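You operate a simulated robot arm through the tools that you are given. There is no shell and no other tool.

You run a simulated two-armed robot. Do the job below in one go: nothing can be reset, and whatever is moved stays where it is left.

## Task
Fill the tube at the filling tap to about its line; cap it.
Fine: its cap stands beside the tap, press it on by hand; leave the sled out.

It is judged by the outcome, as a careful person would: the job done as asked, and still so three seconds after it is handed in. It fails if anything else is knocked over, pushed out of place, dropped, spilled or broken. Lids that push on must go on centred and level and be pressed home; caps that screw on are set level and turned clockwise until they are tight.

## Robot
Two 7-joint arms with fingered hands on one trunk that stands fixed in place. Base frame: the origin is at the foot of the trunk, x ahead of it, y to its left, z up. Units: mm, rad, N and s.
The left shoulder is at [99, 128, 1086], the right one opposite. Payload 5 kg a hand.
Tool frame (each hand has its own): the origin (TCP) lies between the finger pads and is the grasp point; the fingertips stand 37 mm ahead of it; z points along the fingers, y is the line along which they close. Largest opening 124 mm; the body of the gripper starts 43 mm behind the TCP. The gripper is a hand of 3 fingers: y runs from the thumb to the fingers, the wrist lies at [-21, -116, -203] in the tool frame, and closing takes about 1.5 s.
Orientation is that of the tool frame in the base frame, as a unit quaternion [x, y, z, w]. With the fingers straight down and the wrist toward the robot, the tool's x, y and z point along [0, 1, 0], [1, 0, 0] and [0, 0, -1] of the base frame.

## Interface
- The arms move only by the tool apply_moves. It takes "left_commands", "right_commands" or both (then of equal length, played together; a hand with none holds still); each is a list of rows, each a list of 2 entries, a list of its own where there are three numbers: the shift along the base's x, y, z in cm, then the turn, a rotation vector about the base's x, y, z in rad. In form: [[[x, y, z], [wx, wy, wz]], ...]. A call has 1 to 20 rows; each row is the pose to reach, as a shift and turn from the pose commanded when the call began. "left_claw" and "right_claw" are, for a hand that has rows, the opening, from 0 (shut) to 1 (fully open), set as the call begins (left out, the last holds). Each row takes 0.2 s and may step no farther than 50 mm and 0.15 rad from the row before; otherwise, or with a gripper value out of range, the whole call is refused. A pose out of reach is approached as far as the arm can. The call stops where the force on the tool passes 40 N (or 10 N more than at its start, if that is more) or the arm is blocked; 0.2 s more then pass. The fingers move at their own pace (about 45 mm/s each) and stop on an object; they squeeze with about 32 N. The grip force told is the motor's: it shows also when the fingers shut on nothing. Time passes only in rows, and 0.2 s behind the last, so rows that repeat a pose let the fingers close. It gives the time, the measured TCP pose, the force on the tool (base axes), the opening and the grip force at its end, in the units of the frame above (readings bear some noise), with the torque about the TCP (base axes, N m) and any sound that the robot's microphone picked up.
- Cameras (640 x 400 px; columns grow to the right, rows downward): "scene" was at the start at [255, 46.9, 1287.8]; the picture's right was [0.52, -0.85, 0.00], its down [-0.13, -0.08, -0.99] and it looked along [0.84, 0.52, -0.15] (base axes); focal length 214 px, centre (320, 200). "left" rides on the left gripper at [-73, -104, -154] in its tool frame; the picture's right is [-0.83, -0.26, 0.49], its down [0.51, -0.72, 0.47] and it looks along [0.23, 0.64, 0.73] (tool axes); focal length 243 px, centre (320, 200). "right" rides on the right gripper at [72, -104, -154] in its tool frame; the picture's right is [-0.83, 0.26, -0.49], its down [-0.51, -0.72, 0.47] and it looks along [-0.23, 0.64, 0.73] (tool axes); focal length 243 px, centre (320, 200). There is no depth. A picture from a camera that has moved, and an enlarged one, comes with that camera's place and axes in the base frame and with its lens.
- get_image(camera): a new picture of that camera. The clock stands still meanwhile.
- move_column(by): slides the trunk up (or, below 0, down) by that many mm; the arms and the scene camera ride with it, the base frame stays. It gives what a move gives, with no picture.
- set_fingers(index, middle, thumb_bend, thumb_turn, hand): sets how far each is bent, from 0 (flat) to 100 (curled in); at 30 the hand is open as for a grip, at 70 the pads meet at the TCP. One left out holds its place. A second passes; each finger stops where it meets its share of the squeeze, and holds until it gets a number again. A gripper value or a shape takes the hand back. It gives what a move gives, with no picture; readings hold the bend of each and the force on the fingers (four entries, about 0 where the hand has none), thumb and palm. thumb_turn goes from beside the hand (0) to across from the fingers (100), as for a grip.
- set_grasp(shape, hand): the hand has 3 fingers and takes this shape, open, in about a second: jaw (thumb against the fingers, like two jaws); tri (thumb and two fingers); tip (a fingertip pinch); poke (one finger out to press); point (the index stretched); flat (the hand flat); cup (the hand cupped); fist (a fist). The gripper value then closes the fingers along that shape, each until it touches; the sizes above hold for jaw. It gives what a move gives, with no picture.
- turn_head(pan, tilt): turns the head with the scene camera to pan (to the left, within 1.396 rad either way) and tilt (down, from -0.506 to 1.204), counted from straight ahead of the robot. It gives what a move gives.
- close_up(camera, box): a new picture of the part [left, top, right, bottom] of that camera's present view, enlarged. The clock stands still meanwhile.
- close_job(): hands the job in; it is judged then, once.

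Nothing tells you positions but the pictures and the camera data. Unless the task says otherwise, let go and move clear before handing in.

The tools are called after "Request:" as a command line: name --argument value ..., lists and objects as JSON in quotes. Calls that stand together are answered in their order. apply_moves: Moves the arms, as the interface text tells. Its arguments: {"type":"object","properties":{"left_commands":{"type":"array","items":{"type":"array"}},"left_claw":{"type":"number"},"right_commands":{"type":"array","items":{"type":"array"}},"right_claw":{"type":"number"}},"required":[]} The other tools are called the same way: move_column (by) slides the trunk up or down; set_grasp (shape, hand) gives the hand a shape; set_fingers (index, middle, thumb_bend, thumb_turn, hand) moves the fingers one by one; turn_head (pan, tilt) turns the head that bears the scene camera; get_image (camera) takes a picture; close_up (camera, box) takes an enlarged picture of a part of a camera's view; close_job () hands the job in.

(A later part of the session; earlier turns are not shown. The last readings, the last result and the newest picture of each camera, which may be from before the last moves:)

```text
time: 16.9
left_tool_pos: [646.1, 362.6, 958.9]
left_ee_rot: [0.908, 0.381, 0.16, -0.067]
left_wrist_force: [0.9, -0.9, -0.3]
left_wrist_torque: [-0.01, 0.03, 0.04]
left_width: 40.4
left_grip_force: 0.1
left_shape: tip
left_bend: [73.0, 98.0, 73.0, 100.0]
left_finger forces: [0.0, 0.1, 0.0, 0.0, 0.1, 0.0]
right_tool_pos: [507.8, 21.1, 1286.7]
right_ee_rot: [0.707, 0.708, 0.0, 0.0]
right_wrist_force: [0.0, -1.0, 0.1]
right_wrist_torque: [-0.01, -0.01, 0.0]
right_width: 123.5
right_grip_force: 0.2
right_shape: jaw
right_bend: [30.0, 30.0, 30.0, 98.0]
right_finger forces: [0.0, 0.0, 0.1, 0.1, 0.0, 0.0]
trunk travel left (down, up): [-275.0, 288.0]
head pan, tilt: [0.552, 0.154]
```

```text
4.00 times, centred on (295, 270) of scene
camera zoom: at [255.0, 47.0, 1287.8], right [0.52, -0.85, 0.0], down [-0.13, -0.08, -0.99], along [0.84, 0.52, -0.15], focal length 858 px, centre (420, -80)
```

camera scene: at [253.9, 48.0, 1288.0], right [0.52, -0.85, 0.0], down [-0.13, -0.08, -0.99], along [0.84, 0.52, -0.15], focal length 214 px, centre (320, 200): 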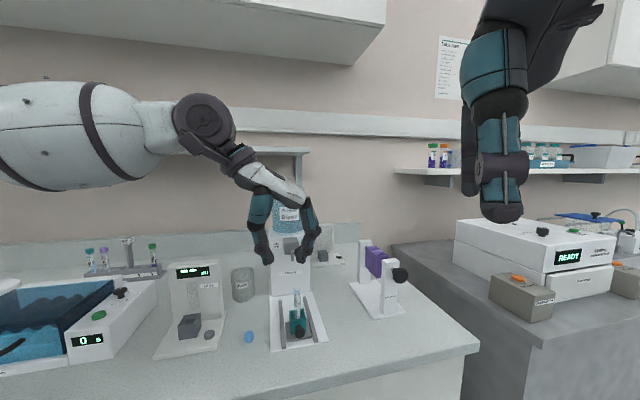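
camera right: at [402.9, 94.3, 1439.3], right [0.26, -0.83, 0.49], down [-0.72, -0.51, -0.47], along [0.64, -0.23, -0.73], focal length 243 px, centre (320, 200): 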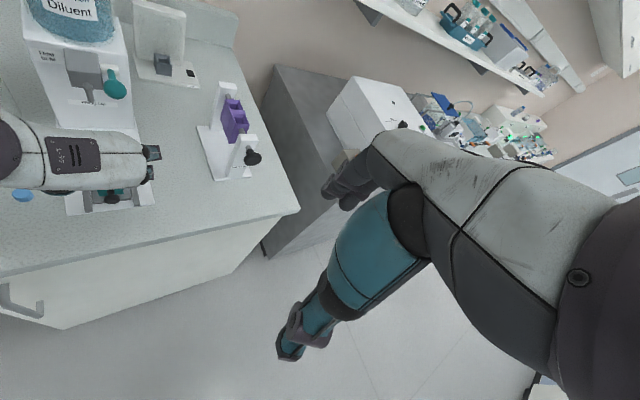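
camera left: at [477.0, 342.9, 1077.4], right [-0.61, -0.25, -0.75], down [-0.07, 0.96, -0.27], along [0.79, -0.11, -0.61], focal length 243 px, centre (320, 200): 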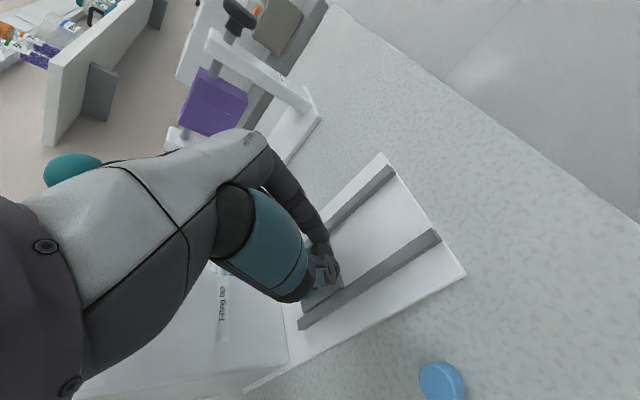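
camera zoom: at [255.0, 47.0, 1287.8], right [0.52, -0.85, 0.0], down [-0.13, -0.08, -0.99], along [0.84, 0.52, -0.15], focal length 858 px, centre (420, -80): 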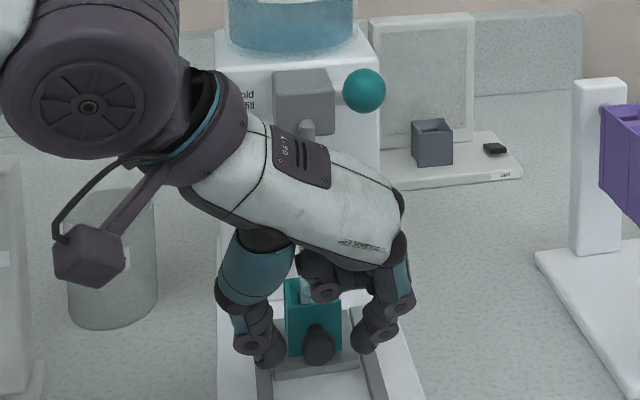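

The knob is free. I'll back out, rise and park the left hand to the left, clear of the scene camera's line to the tube.

Request:
apply_moves --left_commands '[[[-1.2, -1.2, 0], [0, 0, 0]], [[-2.7, -2.7, 0.3], [0, 0, 0]], [[-4.5, -4.5, 0.8], [0, 0, 0]], [[-4.9, -4.9, 4], [0, 0, 0]], [[-4.9, -4.9, 8], [0, 0, 0]], [[-4.9, -4.9, 12], [0, 0, 0]], [[-6.5, -1.5, 14.5], [0, 0, 0]], [[-8.0, 2, 17], [0, 0, 0]], [[-10, 5.5, 19], [0, 0, 0]], [[-12, 9, 20], [0, 0, 0]], [[-12, 9, 20], [0, 0, 0]]]'

Request:
get_image --camera "scene"

Request:
close_up --camera "scene" --box '[270, 230, 320, 310]'

Request:
get_image --camera "left"

Request:
close_up --camera "right" --box '[0, 40, 160, 210]'

```text
time: 19.3
left_tool_pos: [525.2, 450.2, 1160.4]
left_ee_rot: [0.907, 0.382, 0.162, -0.068]
left_wrist_force: [0.2, 0.1, 0.4]
left_wrist_torque: [0.04, 0.02, 0.0]
left_width: 40.8
left_grip_force: 0.0
left_shape: tip
left_bend: [73.0, 98.0, 73.0, 100.0]
left_finger forces: [0.0, 0.0, 0.1, 0.0, 0.0, 0.0]
right_tool_pos: [507.6, 18.9, 1286.7]
right_ee_rot: [0.707, 0.707, 0.002, 0.0]
right_wrist_force: [-0.7, -0.3, -0.3]
right_wrist_torque: [0.06, -0.04, -0.01]
right_width: 123.5
right_grip_force: 0.1
right_shape: jaw
right_bend: [30.0, 30.0, 30.0, 98.0]
right_finger forces: [0.1, 0.0, 0.0, 0.0, 0.1, 0.1]
trunk travel left (down, up): [-275.0, 288.0]
head pan, tilt: [0.552, 0.154]
```

```text
taken
camera scene: at [254.2, 45.0, 1288.1], right [0.52, -0.85, 0.0], down [-0.13, -0.08, -0.99], along [0.84, 0.52, -0.15], focal length 214 px, centre (320, 200)
```

scene: 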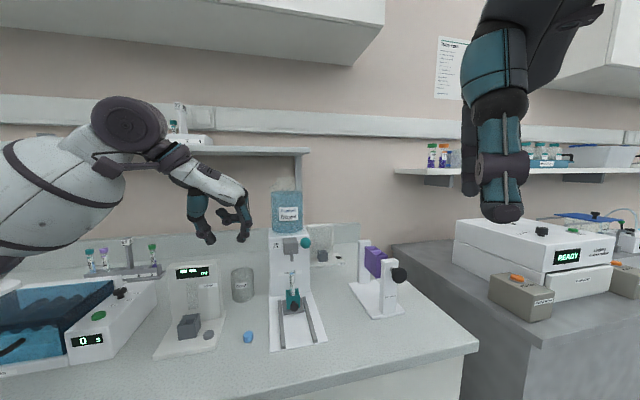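

```text
5.00 times, centred on (295, 270) of scene
camera zoom: at [254.2, 45.0, 1288.1], right [0.52, -0.85, 0.0], down [-0.13, -0.08, -0.99], along [0.84, 0.52, -0.15], focal length 1072 px, centre (445, -150)
```

zoom: 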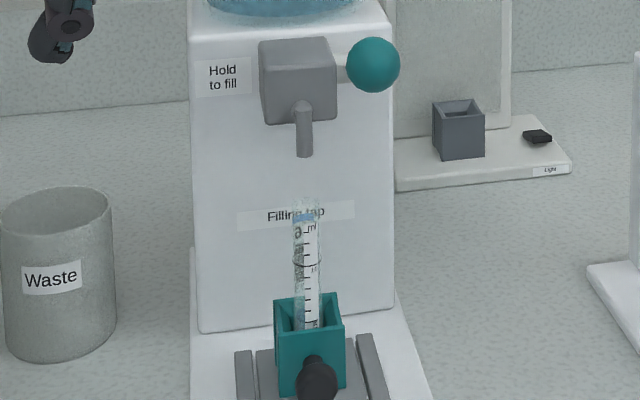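

```text
taken
camera left: at [365.3, 437.0, 1278.5], right [-0.61, -0.25, -0.75], down [-0.07, 0.96, -0.27], along [0.79, -0.11, -0.61], focal length 243 px, centre (320, 200)
```

left: 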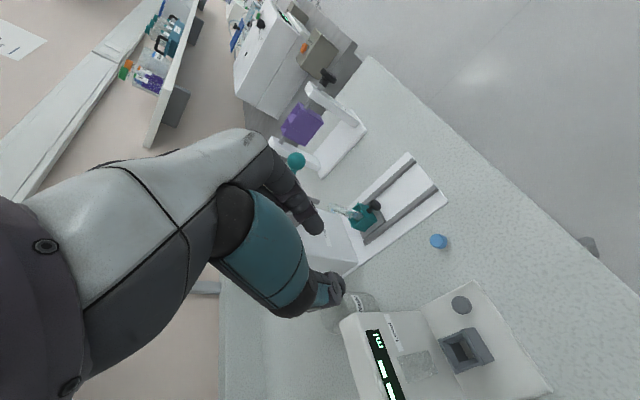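

```text
2.35 times, centred on (80, 125) of right
camera zoom: at [402.4, 91.8, 1439.8], right [0.26, -0.83, 0.49], down [-0.72, -0.51, -0.47], along [0.64, -0.23, -0.73], focal length 571 px, centre (885, 376)
```

zoom: 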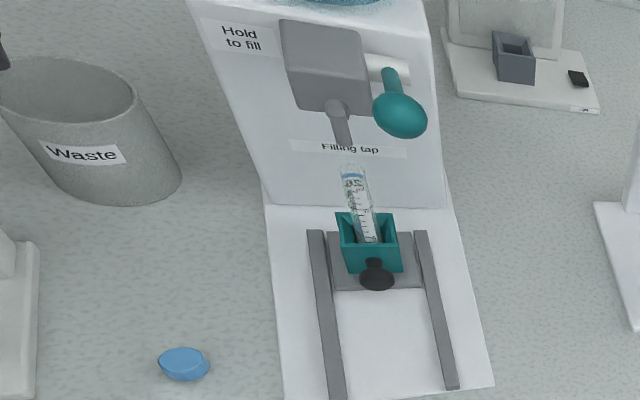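

The tube stands under the nozzle. The lever pivots near (723, 397, 1080) and its ball, near (673, 347, 1102), points outward and a little up, so pressing down should open the tap. I'll bring the right hand, closed, above the ball.

Request:
apply_moves --right_commands '[[[1.6, 3.2, 0.5], [0, 0, 0.09]], [[3.2, 6.4, 0.5], [0, 0, 0.18]], [[4.8, 9.6, 0.5], [0, 0, 0.27]], [[6.4, 12.8, 0], [0, 0, 0.36]], [[8, 16, -1], [0, 0, 0.45]], [[9.6, 19.2, -2], [0, 0, 0.54]], [[11.2, 22.4, -3.5], [0, 0, 0.63]], [[12.4, 25.6, -5], [0, 0, 0.72]], [[13.4, 29, -6], [0, 0, 0.785]], [[13.4, 29, -6], [0, 0, 0.785]]]' --right_claw 0.0

Request:
get_image --camera "scene"

Request:
get_image --camera "right"

Request:
get_image --camera "left"

```text
time: 21.5
left_tool_pos: [525.7, 450.4, 1158.9]
left_ee_rot: [0.907, 0.382, 0.161, -0.068]
left_wrist_force: [1.0, -0.8, -0.1]
left_wrist_torque: [0.02, -0.01, -0.01]
left_width: 40.7
left_grip_force: 0.1
left_shape: tip
left_bend: [73.0, 98.0, 73.0, 100.0]
left_finger forces: [0.0, 0.1, 0.0, 0.0, 0.0, 0.0]
right_tool_pos: [639.6, 310.5, 1226.7]
right_ee_rot: [0.382, 0.924, 0.001, 0.001]
right_wrist_force: [-0.9, 0.8, 0.1]
right_wrist_torque: [0.0, 0.01, 0.02]
right_width: 0.0
right_grip_force: 32.2
right_shape: jaw
right_bend: [70.0, 70.0, 56.0, 100.0]
right_finger forces: [0.0, 0.1, 0.1, 0.0, 0.0, 0.1]
trunk travel left (down, up): [-275.0, 288.0]
head pan, tilt: [0.552, 0.154]
```

```text
taken
camera scene: at [254.6, 45.8, 1288.0], right [0.53, -0.85, 0.0], down [-0.13, -0.08, -0.99], along [0.84, 0.52, -0.15], focal length 214 px, centre (320, 200)
```

scene: 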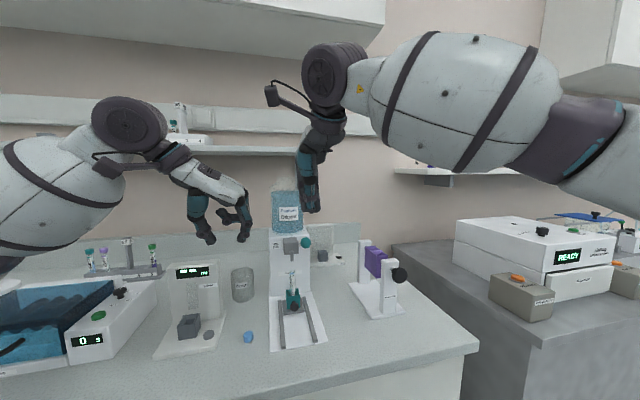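

```text
taken
camera right: at [514.2, 289.4, 1378.9], right [0.77, -0.4, 0.49], down [-0.15, -0.87, -0.47], along [0.62, 0.29, -0.73], focal length 243 px, centre (320, 200)
```

right: 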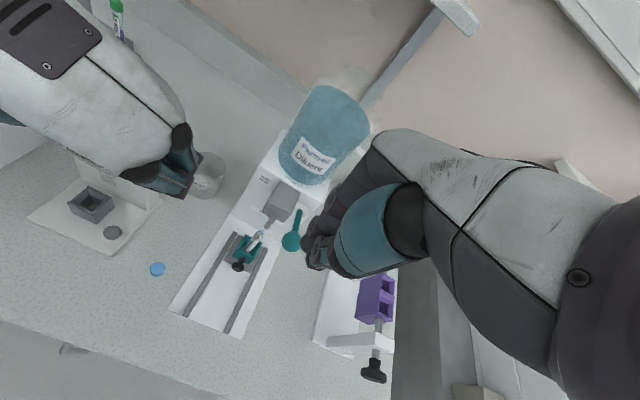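

```text
taken
camera left: at [365.9, 437.6, 1278.0], right [-0.61, -0.25, -0.75], down [-0.07, 0.96, -0.27], along [0.79, -0.11, -0.61], focal length 243 px, centre (320, 200)
```

left: 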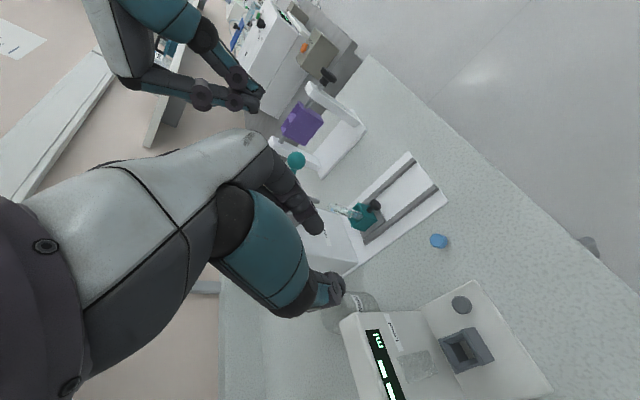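

Request:
close_up --camera "right" --box '[220, 160, 380, 300]'

Request:
close_up --camera "left" --box '[220, 60, 420, 260]'

Request:
close_up --camera "scene" --box '[250, 130, 350, 270]'

```text
2.86 times, centred on (300, 230) of right
camera zoom: at [514.2, 289.4, 1378.9], right [0.77, -0.4, 0.49], down [-0.15, -0.87, -0.47], along [0.62, 0.29, -0.73], focal length 693 px, centre (377, 114)
```

zoom: 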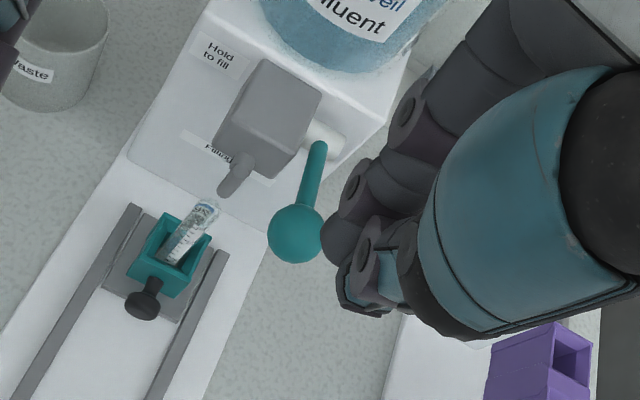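

```text
2.00 times, centred on (320, 160) of left
camera zoom: at [365.9, 437.6, 1278.0], right [-0.61, -0.25, -0.75], down [-0.07, 0.96, -0.27], along [0.79, -0.11, -0.61], focal length 485 px, centre (320, 280)
```

zoom: 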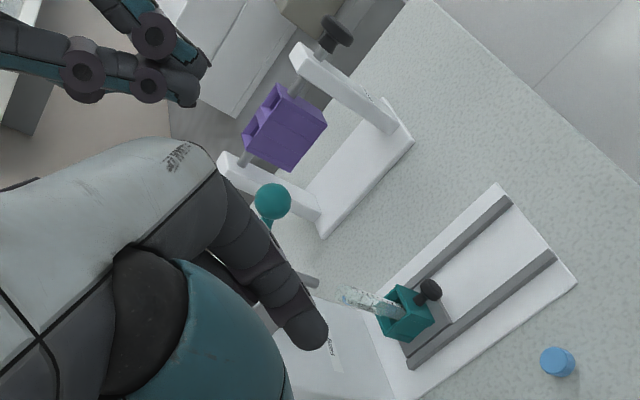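

```text
2.86 times, centred on (300, 200) of scene
camera zoom: at [254.6, 45.8, 1288.0], right [0.53, -0.85, 0.0], down [-0.13, -0.08, -0.99], along [0.84, 0.52, -0.15], focal length 613 px, centre (377, 200)
```

zoom: 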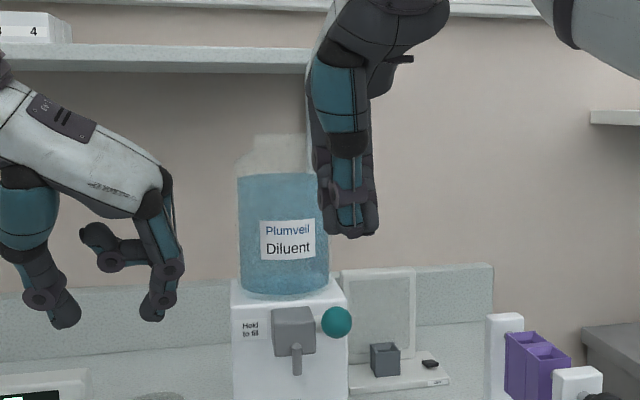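

With closed fingers the knuckles could touch the tap body. I'll try the one-finger "poke" shape on the right hand.

Request:
set_grasp --shape "poke" --hand "right"

Request:
close_up --camera "right" --box '[220, 140, 420, 300]'

Request:
close_up --camera "left" --box '[120, 0, 320, 160]'

Request:
close_up --camera "scene" --box '[250, 130, 350, 270]'

```text
time: 22.4
left_tool_pos: [526.4, 451.6, 1156.7]
left_ee_rot: [0.907, 0.382, 0.161, -0.068]
left_wrist_force: [-0.1, 0.2, -0.8]
left_wrist_torque: [-0.02, 0.03, -0.03]
left_width: 40.8
left_grip_force: 0.0
left_shape: tip
left_bend: [73.0, 98.0, 73.0, 100.0]
left_finger forces: [0.0, 0.0, 0.0, 0.0, 0.0, 0.0]
right_tool_pos: [639.6, 311.8, 1225.9]
right_ee_rot: [0.383, 0.924, 0.0, -0.001]
right_wrist_force: [-0.3, -0.3, 0.6]
right_wrist_torque: [0.0, 0.04, 0.03]
right_width: 0.2
right_grip_force: 0.0
right_shape: poke
right_bend: [70.0, 70.0, 100.0, 100.0]
right_finger forces: [0.0, 0.0, 0.0, 0.0, 0.0, 0.1]
trunk travel left (down, up): [-275.0, 288.0]
head pan, tilt: [0.552, 0.154]
```

```text
2.50 times, centred on (320, 220) of right
camera zoom: at [514.6, 290.4, 1378.5], right [0.77, -0.4, 0.49], down [-0.15, -0.87, -0.47], along [0.62, 0.29, -0.73], focal length 606 px, centre (320, 150)
```

zoom: 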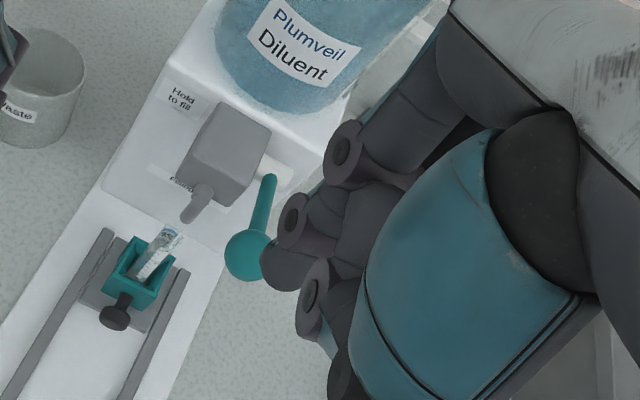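

```text
2.50 times, centred on (220, 80) of left
camera zoom: at [366.4, 438.7, 1277.4], right [-0.61, -0.25, -0.75], down [-0.07, 0.96, -0.27], along [0.79, -0.11, -0.61], focal length 606 px, centre (570, 500)
```

zoom: 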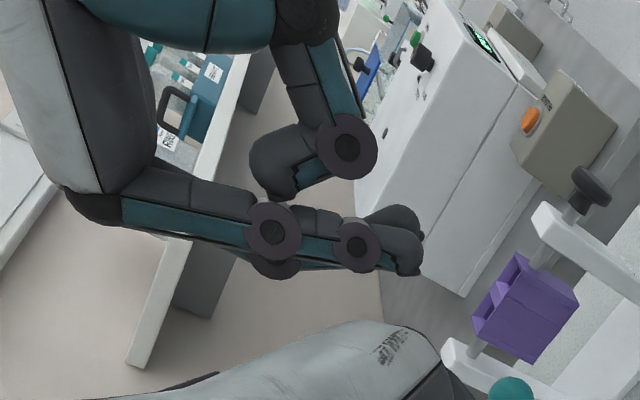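

```text
2.86 times, centred on (300, 200) of scene
camera zoom: at [255.1, 46.9, 1287.8], right [0.52, -0.85, 0.0], down [-0.13, -0.08, -0.99], along [0.84, 0.52, -0.15], focal length 613 px, centre (377, 200)
```

zoom: 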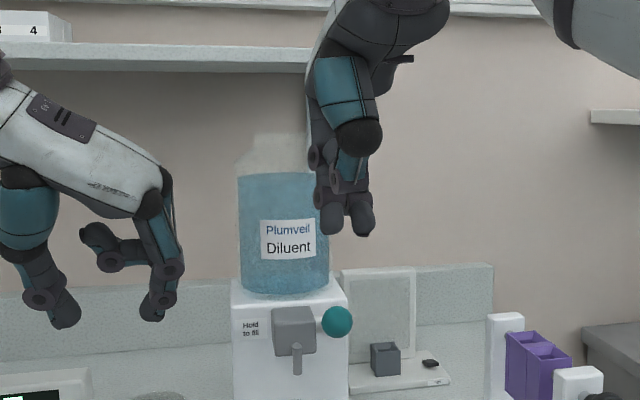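

In poke shape the two fingertips hang side by side in a nearly straight line, which suits this. I'll tilt the hand about 20° so the fingers stand clear of the tap, and hover just above the ball.

Request:
apply_moves --right_commands '[[[0.5, 0.7, -1], [0.08, -0.08, 0]], [[1.2, 1.6, -2.5], [0.165, -0.165, 0]], [[2.3, 2.9, -4.5], [0.2475, -0.2475, 0]], [[2.3, 2.9, -5.5], [0.2475, -0.2475, 0]], [[2.3, 2.9, -5.5], [0.2475, -0.2475, 0]]]'

Request:
close_up --camera "right" --box '[220, 140, 420, 300]'

Request:
close_up --camera "left" --box '[200, 40, 400, 240]'

Request:
close_up --camera "scene" --box '[250, 180, 340, 310]'

```text
time: 23.6
left_tool_pos: [526.3, 450.5, 1159.2]
left_ee_rot: [0.908, 0.381, 0.161, -0.068]
left_wrist_force: [-0.3, -0.4, 0.1]
left_wrist_torque: [0.03, 0.01, 0.01]
left_width: 40.6
left_grip_force: 0.0
left_shape: tip
left_bend: [73.0, 98.0, 73.0, 100.0]
left_finger forces: [0.0, 0.0, 0.0, 0.0, 0.0, 0.1]
right_tool_pos: [663.7, 340.8, 1170.1]
right_ee_rot: [0.377, 0.91, 0.162, 0.066]
right_wrist_force: [0.1, -0.7, 0.6]
right_wrist_torque: [-0.04, -0.01, 0.0]
right_width: 0.0
right_grip_force: 0.0
right_shape: poke
right_bend: [70.0, 70.0, 100.0, 100.0]
right_finger forces: [0.0, 0.1, 0.0, 0.0, 0.1, 0.0]
trunk travel left (down, up): [-275.0, 288.0]
head pan, tilt: [0.552, 0.154]
```

```text
2.50 times, centred on (320, 220) of right
camera zoom: at [506.0, 286.6, 1277.5], right [0.64, -0.53, 0.55], down [-0.01, -0.72, -0.69], along [0.77, 0.44, -0.47], focal length 606 px, centre (320, 150)
```

zoom: 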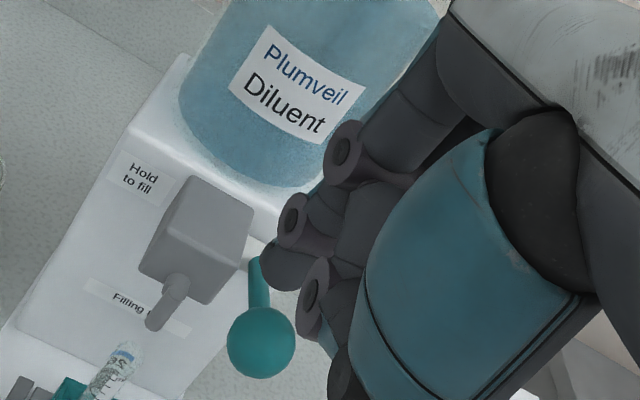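

```text
2.00 times, centred on (300, 140) of left
camera zoom: at [366.3, 438.7, 1277.5], right [-0.61, -0.25, -0.75], down [-0.07, 0.96, -0.27], along [0.79, -0.11, -0.61], focal length 485 px, centre (360, 320)
```

zoom: 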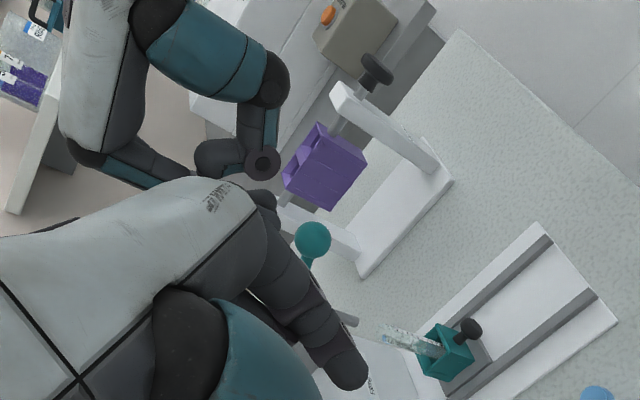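

```text
3.08 times, centred on (295, 245) of scene
camera zoom: at [254.9, 47.0, 1287.8], right [0.52, -0.85, 0.0], down [-0.13, -0.08, -0.99], along [0.84, 0.52, -0.15], focal length 660 px, centre (397, 62)
```

zoom: 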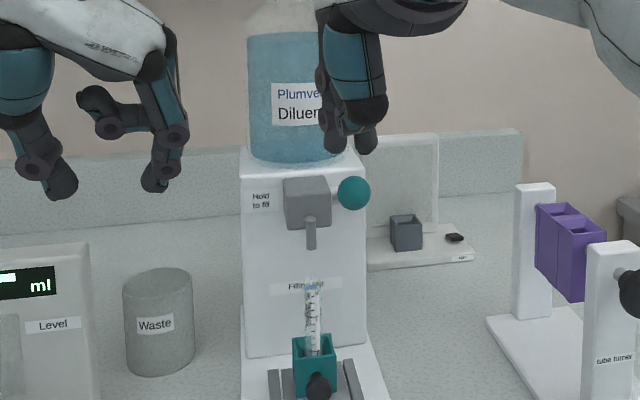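

The fingertips are right over the ball. I'll come down to contact in small steps.

Request:
apply_moves --right_commands '[[[0.1, -0.1, -1], [0, 0, 0]], [[0.1, -0.1, -1.8], [0, 0, 0]], [[0.1, -0.1, -2.3], [0, 0, 0]]]'

Request:
close_up --camera "scene" --box '[260, 200, 330, 310]'

```text
time: 24.4
left_tool_pos: [526.5, 452.4, 1158.1]
left_ee_rot: [0.908, 0.382, 0.161, -0.068]
left_wrist_force: [0.8, 1.2, 0.5]
left_wrist_torque: [0.02, 0.0, 0.0]
left_width: 41.0
left_grip_force: 0.1
left_shape: tip
left_bend: [73.0, 98.0, 73.0, 100.0]
left_finger forces: [0.1, 0.1, 0.0, 0.0, 0.1, 0.0]
right_tool_pos: [666.2, 338.8, 1148.2]
right_ee_rot: [0.376, 0.91, 0.161, 0.067]
right_wrist_force: [0.5, 0.7, 0.4]
right_wrist_torque: [0.0, 0.02, -0.04]
right_width: 0.1
right_grip_force: 0.0
right_shape: poke
right_bend: [70.0, 70.0, 100.0, 100.0]
right_finger forces: [0.0, 0.1, 0.0, 0.0, 0.0, 0.0]
trunk travel left (down, up): [-275.0, 288.0]
head pan, tilt: [0.552, 0.154]
```

```text
3.64 times, centred on (295, 255) of scene
camera zoom: at [255.0, 46.8, 1287.8], right [0.52, -0.85, 0.0], down [-0.13, -0.08, -0.99], along [0.84, 0.52, -0.15], focal length 780 px, centre (411, 0)
```

zoom: 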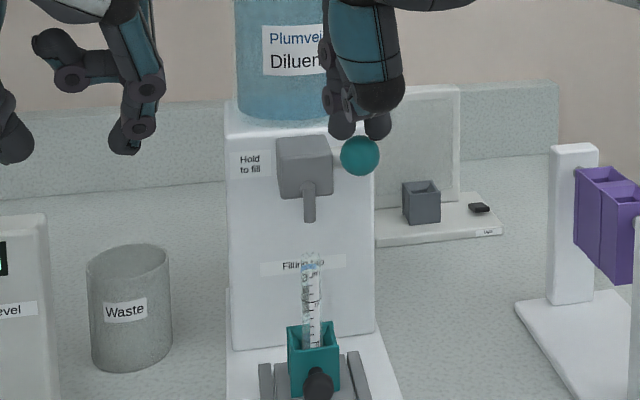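

Request:
close_up --camera "right" --box '[260, 180, 380, 320]'

Request:
close_up --camera "scene" --box '[290, 220, 320, 255]'

```text
2.86 times, centred on (320, 250) of right
camera zoom: at [507.7, 284.6, 1255.9], right [0.64, -0.53, 0.55], down [-0.01, -0.72, -0.69], along [0.77, 0.44, -0.47], focal length 693 px, centre (320, 57)
```

zoom: 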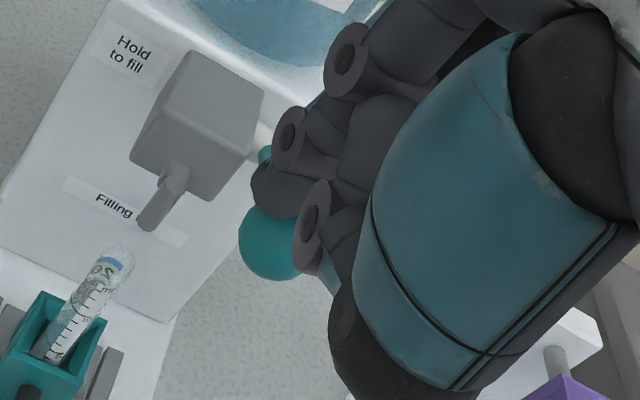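

```text
11.43 times, centred on (305, 238) of scene
camera zoom: at [255.0, 46.8, 1287.8], right [0.52, -0.85, 0.0], down [-0.13, -0.08, -0.99], along [0.84, 0.52, -0.15], focal length 2451 px, centre (491, -229)
```

zoom: 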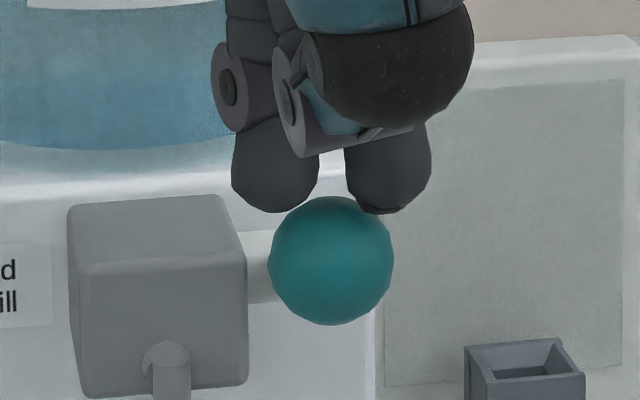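

The tips are a few mm too far inward, so I'll shift outward about 5 mm and press gently.

Request:
apply_moves --right_commands '[[[-0.35, -0.3, 0], [0, 0, 0]], [[-0.35, -0.3, -0.5], [0, 0, 0]], [[-0.35, -0.3, -0.8], [0, 0, 0]]]'

Request:
close_up --camera "scene" --box '[280, 220, 320, 310]'

```text
time: 25.2
left_tool_pos: [525.8, 450.6, 1158.1]
left_ee_rot: [0.908, 0.382, 0.161, -0.068]
left_wrist_force: [-0.4, 0.6, 0.8]
left_wrist_torque: [-0.01, 0.0, 0.03]
left_width: 40.6
left_grip_force: 0.0
left_shape: tip
left_bend: [73.0, 98.0, 73.0, 100.0]
left_finger forces: [0.1, 0.0, 0.1, 0.1, 0.0, 0.0]
right_tool_pos: [662.6, 333.8, 1142.1]
right_ee_rot: [0.377, 0.91, 0.161, 0.067]
right_wrist_force: [-0.2, -0.9, 0.8]
right_wrist_torque: [-0.02, -0.02, -0.01]
right_width: 0.0
right_grip_force: 0.0
right_shape: poke
right_bend: [70.0, 70.0, 100.0, 100.0]
right_finger forces: [0.0, 1.1, 0.0, 0.0, 0.0, 0.1]
trunk travel left (down, up): [-275.0, 288.0]
head pan, tilt: [0.552, 0.154]
```

```text
4.44 times, centred on (300, 265) of scene
camera zoom: at [254.8, 46.6, 1287.8], right [0.52, -0.85, 0.0], down [-0.13, -0.08, -0.99], along [0.84, 0.52, -0.15], focal length 953 px, centre (409, -89)
```

zoom: 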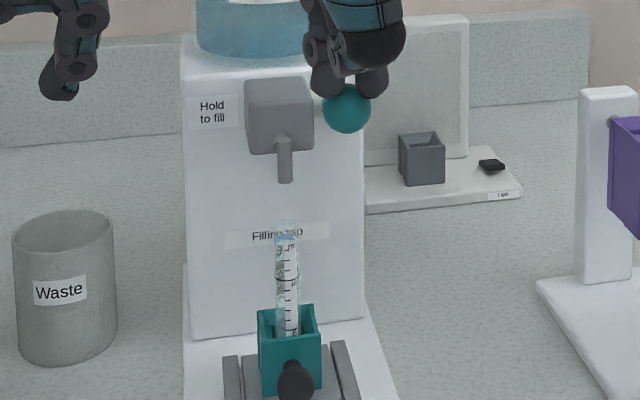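

Contact has begun. I'll keep pressing step by step and watch the tube.

Request:
apply_moves --right_commands '[[[0, 0, -0.4], [0, 0, 0]], [[0, 0, -0.8], [0, 0, 0]]]'

Request:
close_up --camera "scene" --box '[280, 220, 320, 310]'

```text
time: 25.8
left_tool_pos: [525.5, 451.1, 1159.3]
left_ee_rot: [0.908, 0.381, 0.16, -0.067]
left_wrist_force: [-0.2, 0.5, 0.2]
left_wrist_torque: [0.0, 0.0, 0.02]
left_width: 40.8
left_grip_force: 0.1
left_shape: tip
left_bend: [73.0, 98.0, 73.0, 100.0]
left_finger forces: [0.0, 0.1, 0.0, 0.1, 0.0, 0.0]
right_tool_pos: [661.8, 335.4, 1132.1]
right_ee_rot: [0.376, 0.91, 0.161, 0.066]
right_wrist_force: [-1.0, -0.8, 0.8]
right_wrist_torque: [-0.08, 0.0, -0.03]
right_width: 0.0
right_grip_force: 0.1
right_shape: poke
right_bend: [70.0, 70.0, 100.0, 100.0]
right_finger forces: [0.0, 1.2, 0.0, 0.0, 0.0, 0.0]
trunk travel left (down, up): [-275.0, 288.0]
head pan, tilt: [0.552, 0.154]
```

```text
4.44 times, centred on (300, 265) of scene
camera zoom: at [255.1, 46.8, 1287.8], right [0.52, -0.85, 0.0], down [-0.13, -0.08, -0.99], along [0.84, 0.52, -0.15], focal length 953 px, centre (409, -89)
```

zoom: 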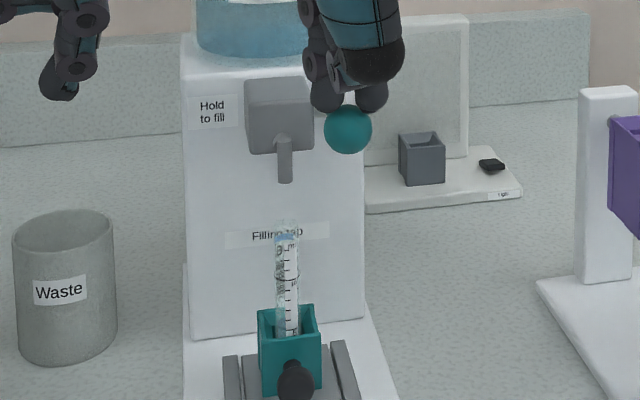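

The lever is swinging down with a light spring and there's no flow yet. I'll keep going in small steps.

Request:
apply_moves --right_commands '[[[0, 0, -0.5], [0, 0, 0]]]'

Request:
close_up --camera "scene" --box '[280, 220, 320, 310]'

```text
time: 26.2
left_tool_pos: [526.2, 450.5, 1159.8]
left_ee_rot: [0.908, 0.382, 0.161, -0.067]
left_wrist_force: [-0.5, -0.1, 0.1]
left_wrist_torque: [-0.02, 0.01, 0.0]
left_width: 41.0
left_grip_force: 0.0
left_shape: tip
left_bend: [73.0, 98.0, 73.0, 100.0]
left_finger forces: [0.1, 0.0, 0.0, 0.0, 0.0, 0.0]
right_tool_pos: [661.9, 335.7, 1126.7]
right_ee_rot: [0.377, 0.91, 0.16, 0.067]
right_wrist_force: [0.4, -0.2, -0.2]
right_wrist_torque: [-0.05, 0.01, -0.01]
right_width: 0.0
right_grip_force: 0.0
right_shape: poke
right_bend: [70.0, 70.0, 100.0, 100.0]
right_finger forces: [0.1, 1.1, 0.0, 0.0, 0.0, 0.1]
trunk travel left (down, up): [-275.0, 288.0]
head pan, tilt: [0.552, 0.154]
```

```text
4.44 times, centred on (300, 265) of scene
camera zoom: at [255.1, 46.8, 1287.8], right [0.52, -0.85, 0.0], down [-0.13, -0.08, -0.99], along [0.84, 0.52, -0.15], focal length 953 px, centre (409, -89)
```

zoom: 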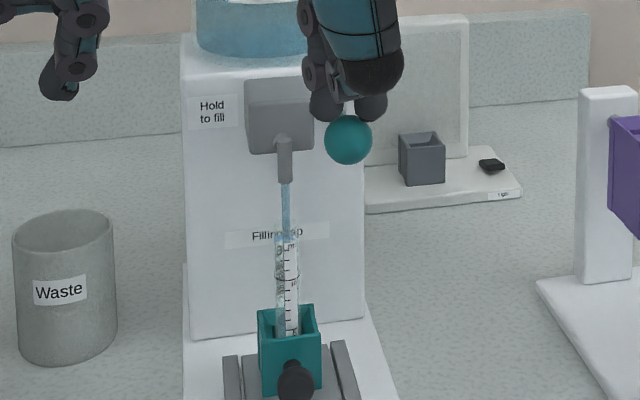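

Flow has started and goes into the tube. I'll hold and watch the level closely.

Request:
close_up --camera "scene" --box '[290, 266, 312, 300]'

Request:
close_up --camera "left" --box '[320, 180, 390, 240]'

Request:
get_image --camera "right"

```text
11.76 times, centred on (301, 283) of scene
camera zoom: at [255.1, 46.8, 1287.8], right [0.52, -0.85, 0.0], down [-0.13, -0.08, -0.99], along [0.84, 0.52, -0.15], focal length 2523 px, centre (544, -776)
```

zoom: 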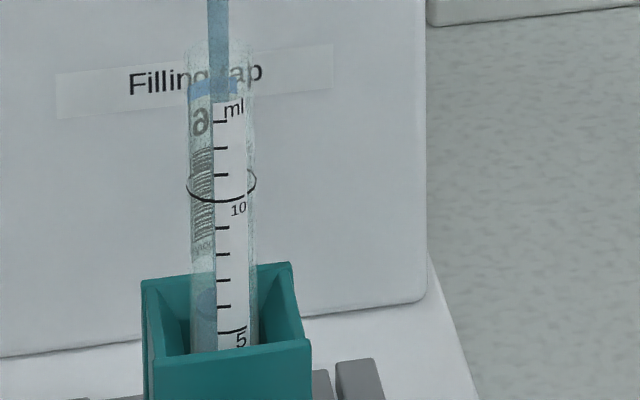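

```text
6.67 times, centred on (355, 210) of left
camera zoom: at [366.4, 438.5, 1277.4], right [-0.61, -0.25, -0.75], down [-0.07, 0.96, -0.27], along [0.79, -0.11, -0.61], focal length 1618 px, centre (87, 133)
```

zoom: 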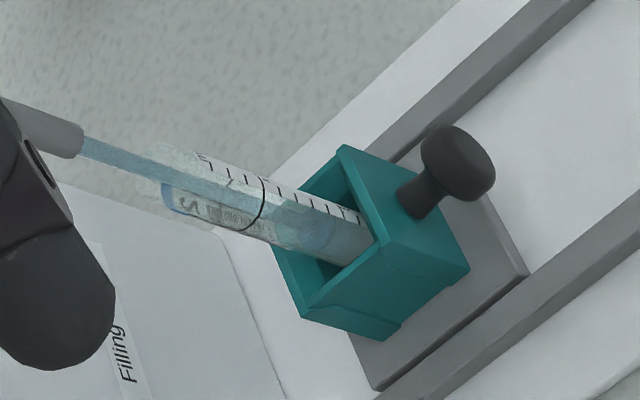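

```text
taken
camera right: at [504.8, 281.6, 1234.8], right [0.64, -0.53, 0.55], down [-0.01, -0.72, -0.69], along [0.77, 0.44, -0.47], focal length 243 px, centre (320, 200)
```

right: 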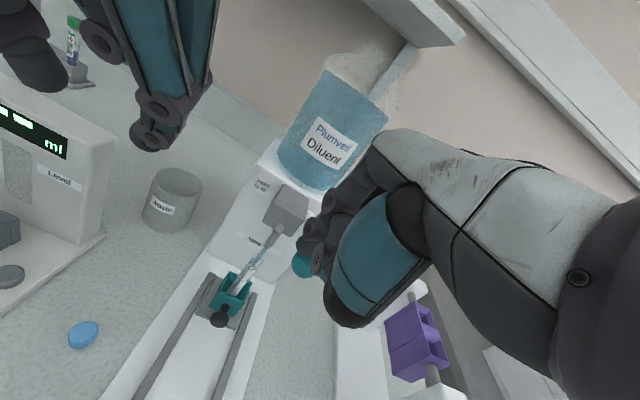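

Request:
close_up --camera "scene" --box '[294, 280, 306, 298]'

Request:
close_up --camera "left" --box '[336, 196, 362, 214]'

Request:
close_up --camera "right" --box '[215, 230, 275, 320]'

```text
16.00 times, centred on (300, 289) of scene
camera zoom: at [255.1, 46.8, 1287.8], right [0.52, -0.85, 0.0], down [-0.13, -0.08, -0.99], along [0.84, 0.52, -0.15], focal length 3432 px, centre (640, -1224)
```

zoom: 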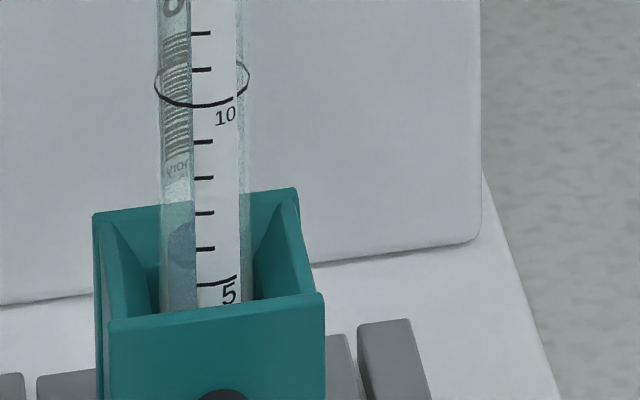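

```text
16.00 times, centred on (349, 205) of left
camera zoom: at [366.4, 438.5, 1277.4], right [-0.61, -0.25, -0.75], down [-0.07, 0.96, -0.27], along [0.79, -0.11, -0.61], focal length 3882 px, centre (-144, 120)
```

zoom: 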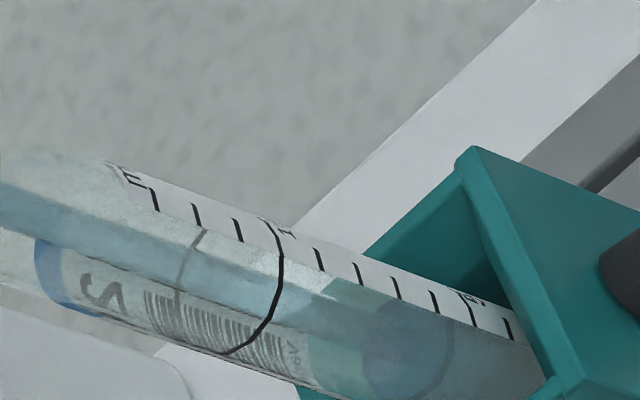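

```text
4.44 times, centred on (245, 275) of right
camera zoom: at [504.8, 281.6, 1234.8], right [0.64, -0.53, 0.55], down [-0.01, -0.72, -0.69], along [0.77, 0.44, -0.47], focal length 1078 px, centre (653, -133)
```

zoom: 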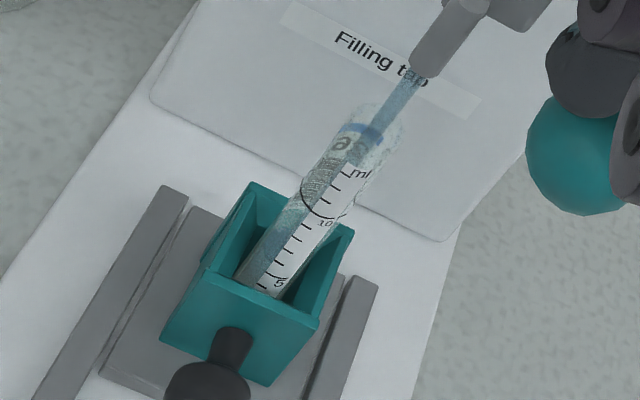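

The surface already seems to be near the 6 ml tick, so I can't yet tell how fast it fills. I'll ease the lever back up to shut it and measure.

Request:
apply_moves --right_commands '[[[0, 0, 0.8], [0, 0, 0]]]'

Request:
close_up --camera "scene" --box '[294, 280, 306, 298]'

Request:
close_up --camera "left" --box '[336, 196, 362, 214]'

Request:
close_up --camera "scene" --box '[280, 220, 320, 310]'

```text
time: 26.6
left_tool_pos: [526.5, 451.6, 1158.1]
left_ee_rot: [0.908, 0.381, 0.16, -0.067]
left_wrist_force: [0.2, -0.1, -0.2]
left_wrist_torque: [-0.01, -0.02, -0.01]
left_width: 40.8
left_grip_force: 0.0
left_shape: tip
left_bend: [73.0, 98.0, 73.0, 100.0]
left_finger forces: [0.0, 0.0, 0.0, 0.1, 0.0, 0.0]
right_tool_pos: [662.2, 337.0, 1136.6]
right_ee_rot: [0.377, 0.909, 0.162, 0.067]
right_wrist_force: [0.6, -0.9, 0.5]
right_wrist_torque: [0.0, -0.01, -0.01]
right_width: 0.1
right_grip_force: 0.0
right_shape: poke
right_bend: [70.0, 70.0, 100.0, 100.0]
right_finger forces: [0.1, 0.5, 0.0, 0.0, 0.2, 0.1]
trunk travel left (down, up): [-275.0, 288.0]
head pan, tilt: [0.552, 0.154]
```

```text
16.00 times, centred on (300, 289) of scene
camera zoom: at [254.6, 46.9, 1287.9], right [0.52, -0.85, 0.0], down [-0.13, -0.08, -0.99], along [0.84, 0.52, -0.15], focal length 3432 px, centre (640, -1224)
```

zoom: 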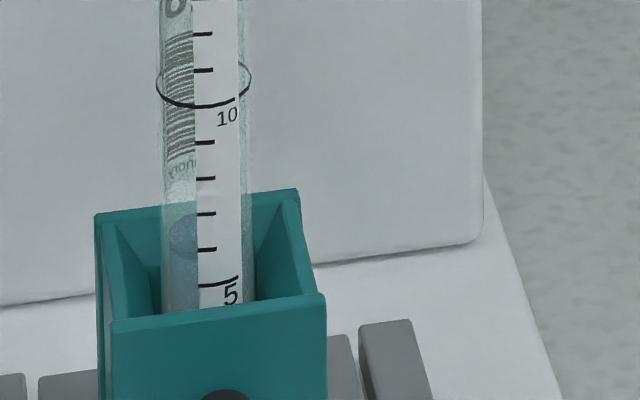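

```text
16.00 times, centred on (349, 205) of left
camera zoom: at [365.9, 438.7, 1277.6], right [-0.61, -0.25, -0.75], down [-0.07, 0.96, -0.27], along [0.79, -0.11, -0.61], focal length 3882 px, centre (-144, 120)
```

zoom: 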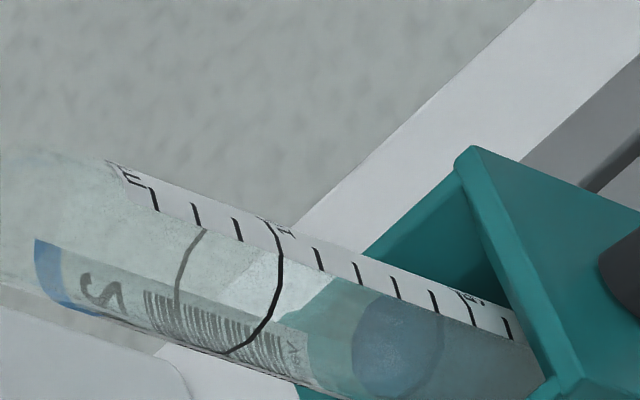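

```text
4.44 times, centred on (300, 265) of scene
camera zoom: at [254.6, 46.9, 1287.9], right [0.52, -0.85, 0.0], down [-0.13, -0.08, -0.99], along [0.84, 0.52, -0.15], focal length 953 px, centre (409, -89)
```

zoom: 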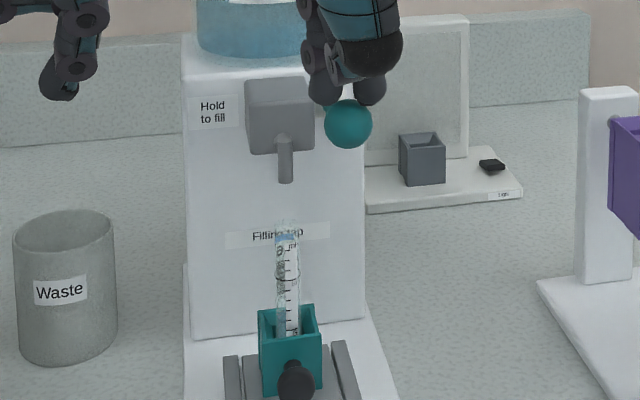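

The rate is modest: roughly 0.3 ml came in during that moment. The tube is now at about 5.7 ml and the ring is at 10. I'll reopen for a short while and check again.

Request:
apply_moves --right_commands '[[[0, 0, -0.8], [0, 0, 0]], [[0, 0, -0.9], [0, 0, 0]]]'

Request:
close_up --camera "left" --box '[336, 196, 362, 214]'

Request:
close_up --camera "scene" --box '[290, 266, 312, 300]'

```text
time: 27.2
left_tool_pos: [525.0, 451.6, 1158.0]
left_ee_rot: [0.908, 0.381, 0.16, -0.067]
left_wrist_force: [0.8, 0.3, 0.8]
left_wrist_torque: [0.02, -0.03, -0.03]
left_width: 41.0
left_grip_force: 0.0
left_shape: tip
left_bend: [73.0, 98.0, 73.0, 100.0]
left_finger forces: [0.0, 0.1, 0.0, 0.0, 0.1, 0.0]
right_tool_pos: [662.5, 335.8, 1128.5]
right_ee_rot: [0.377, 0.91, 0.161, 0.067]
right_wrist_force: [0.6, -0.5, 0.6]
right_wrist_torque: [-0.05, -0.01, 0.01]
right_width: 0.0
right_grip_force: 0.0
right_shape: poke
right_bend: [70.0, 70.0, 100.0, 100.0]
right_finger forces: [0.0, 0.6, 0.0, 0.1, 0.0, 0.0]
trunk travel left (down, up): [-275.0, 288.0]
head pan, tilt: [0.552, 0.154]
```

```text
16.00 times, centred on (349, 205) of left
camera zoom: at [366.2, 438.6, 1277.5], right [-0.61, -0.25, -0.75], down [-0.07, 0.96, -0.27], along [0.79, -0.11, -0.61], focal length 3882 px, centre (-144, 120)
```

zoom: 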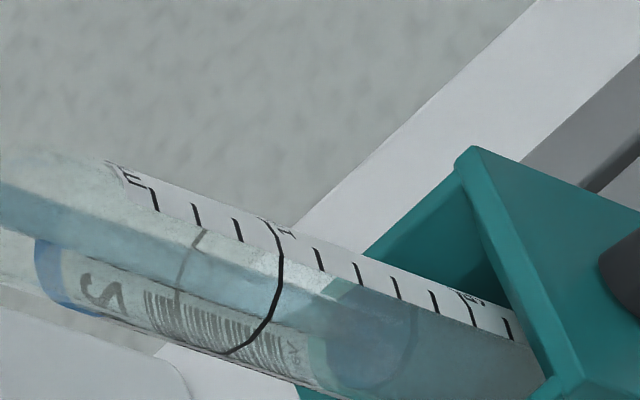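

```text
11.76 times, centred on (301, 283) of scene
camera zoom: at [254.8, 46.8, 1287.8], right [0.52, -0.85, 0.0], down [-0.13, -0.08, -0.99], along [0.84, 0.52, -0.15], focal length 2523 px, centre (544, -776)
```

zoom: 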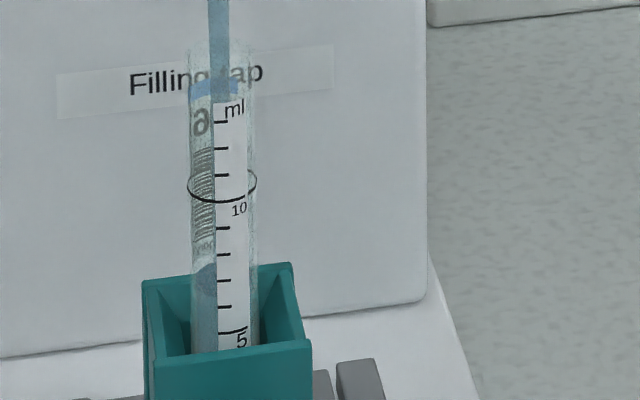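

That gave about 0.7 ml in roughly 0.45 s, with some 3.5 ml to go. I'll hold for about a second.

Request:
apply_moves --right_commands '[[[0, 0, 0], [0, 0, 0]], [[0, 0, 0], [0, 0, 0]], [[0, 0, 0], [0, 0, 0]], [[0, 0, 0], [0, 0, 0]]]'

Request:
close_up --camera "left" --box '[336, 196, 362, 214]'

Request:
close_up --camera "scene" --box '[290, 266, 312, 300]'

```text
time: 28.2
left_tool_pos: [525.4, 451.1, 1157.5]
left_ee_rot: [0.908, 0.381, 0.161, -0.067]
left_wrist_force: [-0.1, 0.1, 0.4]
left_wrist_torque: [0.01, 0.02, 0.0]
left_width: 40.6
left_grip_force: 0.1
left_shape: tip
left_bend: [73.0, 98.0, 73.0, 100.0]
left_finger forces: [0.0, 0.0, 0.0, 0.1, 0.1, 0.0]
right_tool_pos: [662.9, 335.3, 1127.1]
right_ee_rot: [0.377, 0.91, 0.162, 0.067]
right_wrist_force: [-0.2, 0.0, 0.7]
right_wrist_torque: [0.0, 0.03, -0.01]
right_width: 0.1
right_grip_force: 0.2
right_shape: poke
right_bend: [70.0, 70.0, 100.0, 100.0]
right_finger forces: [0.1, 0.5, 0.0, 0.0, 0.0, 0.0]
trunk travel left (down, up): [-275.0, 288.0]
head pan, tilt: [0.552, 0.154]
```

```text
16.00 times, centred on (349, 205) of left
camera zoom: at [366.3, 438.6, 1277.5], right [-0.61, -0.25, -0.75], down [-0.07, 0.96, -0.27], along [0.79, -0.11, -0.61], focal length 3882 px, centre (-144, 120)
```

zoom: 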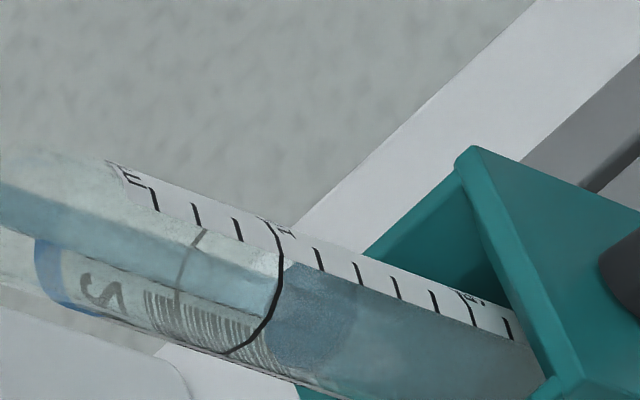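

```text
11.76 times, centred on (301, 283) of scene
camera zoom: at [254.9, 46.9, 1287.8], right [0.52, -0.85, 0.0], down [-0.13, -0.08, -0.99], along [0.84, 0.52, -0.15], focal length 2523 px, centre (544, -776)
```

zoom: 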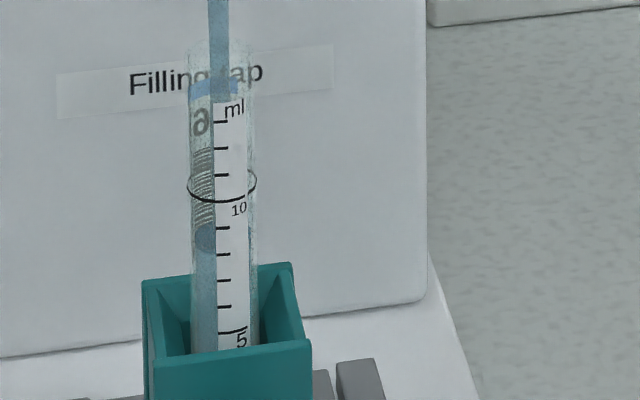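

It rises about 1.6 ml/s and has roughly 1.9 ml left. I'll hold a bit more.

Request:
apply_moves --right_commands '[[[0, 0, 0], [0, 0, 0]], [[0, 0, 0], [0, 0, 0]]]'

Request:
close_up --camera "left" --box '[336, 196, 362, 214]'

Request:
close_up --camera "scene" --box '[294, 274, 306, 292]'

```text
time: 28.8
left_tool_pos: [524.8, 451.4, 1158.8]
left_ee_rot: [0.907, 0.382, 0.161, -0.068]
left_wrist_force: [0.3, 0.5, 0.2]
left_wrist_torque: [-0.02, 0.02, 0.01]
left_width: 40.7
left_grip_force: 0.0
left_shape: tip
left_bend: [73.0, 98.0, 73.0, 100.0]
left_finger forces: [0.0, 0.1, 0.0, 0.1, 0.1, 0.0]
right_tool_pos: [663.2, 336.9, 1126.5]
right_ee_rot: [0.377, 0.91, 0.161, 0.067]
right_wrist_force: [-1.0, -0.4, -0.4]
right_wrist_torque: [-0.03, -0.01, -0.01]
right_width: 0.3
right_grip_force: 0.2
right_shape: poke
right_bend: [70.0, 70.0, 100.0, 100.0]
right_finger forces: [0.1, 0.6, 0.0, 0.0, 0.0, 0.0]
trunk travel left (down, up): [-275.0, 288.0]
head pan, tilt: [0.552, 0.154]
```

```text
16.00 times, centred on (349, 205) of left
camera zoom: at [366.3, 438.6, 1277.5], right [-0.61, -0.25, -0.75], down [-0.07, 0.96, -0.27], along [0.79, -0.11, -0.61], focal length 3882 px, centre (-144, 120)
```

zoom: 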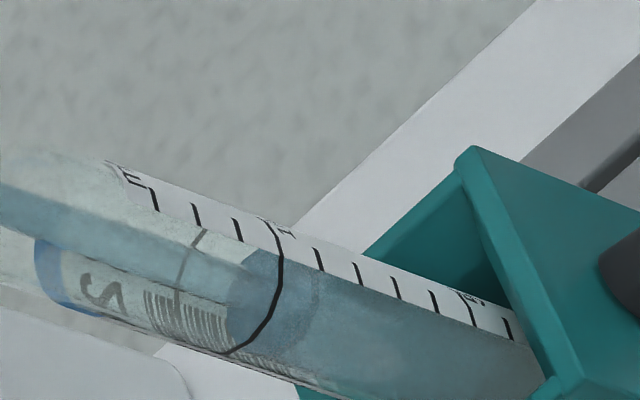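

```text
16.00 times, centred on (300, 283) of scene
camera zoom: at [254.9, 46.9, 1287.8], right [0.52, -0.85, 0.0], down [-0.13, -0.08, -0.99], along [0.84, 0.52, -0.15], focal length 3432 px, centre (640, -1128)
```

zoom: 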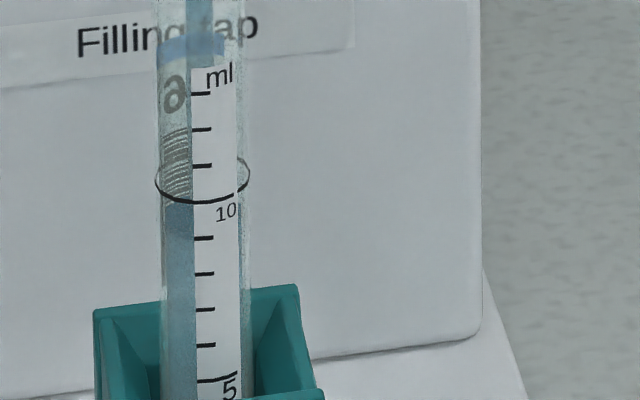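

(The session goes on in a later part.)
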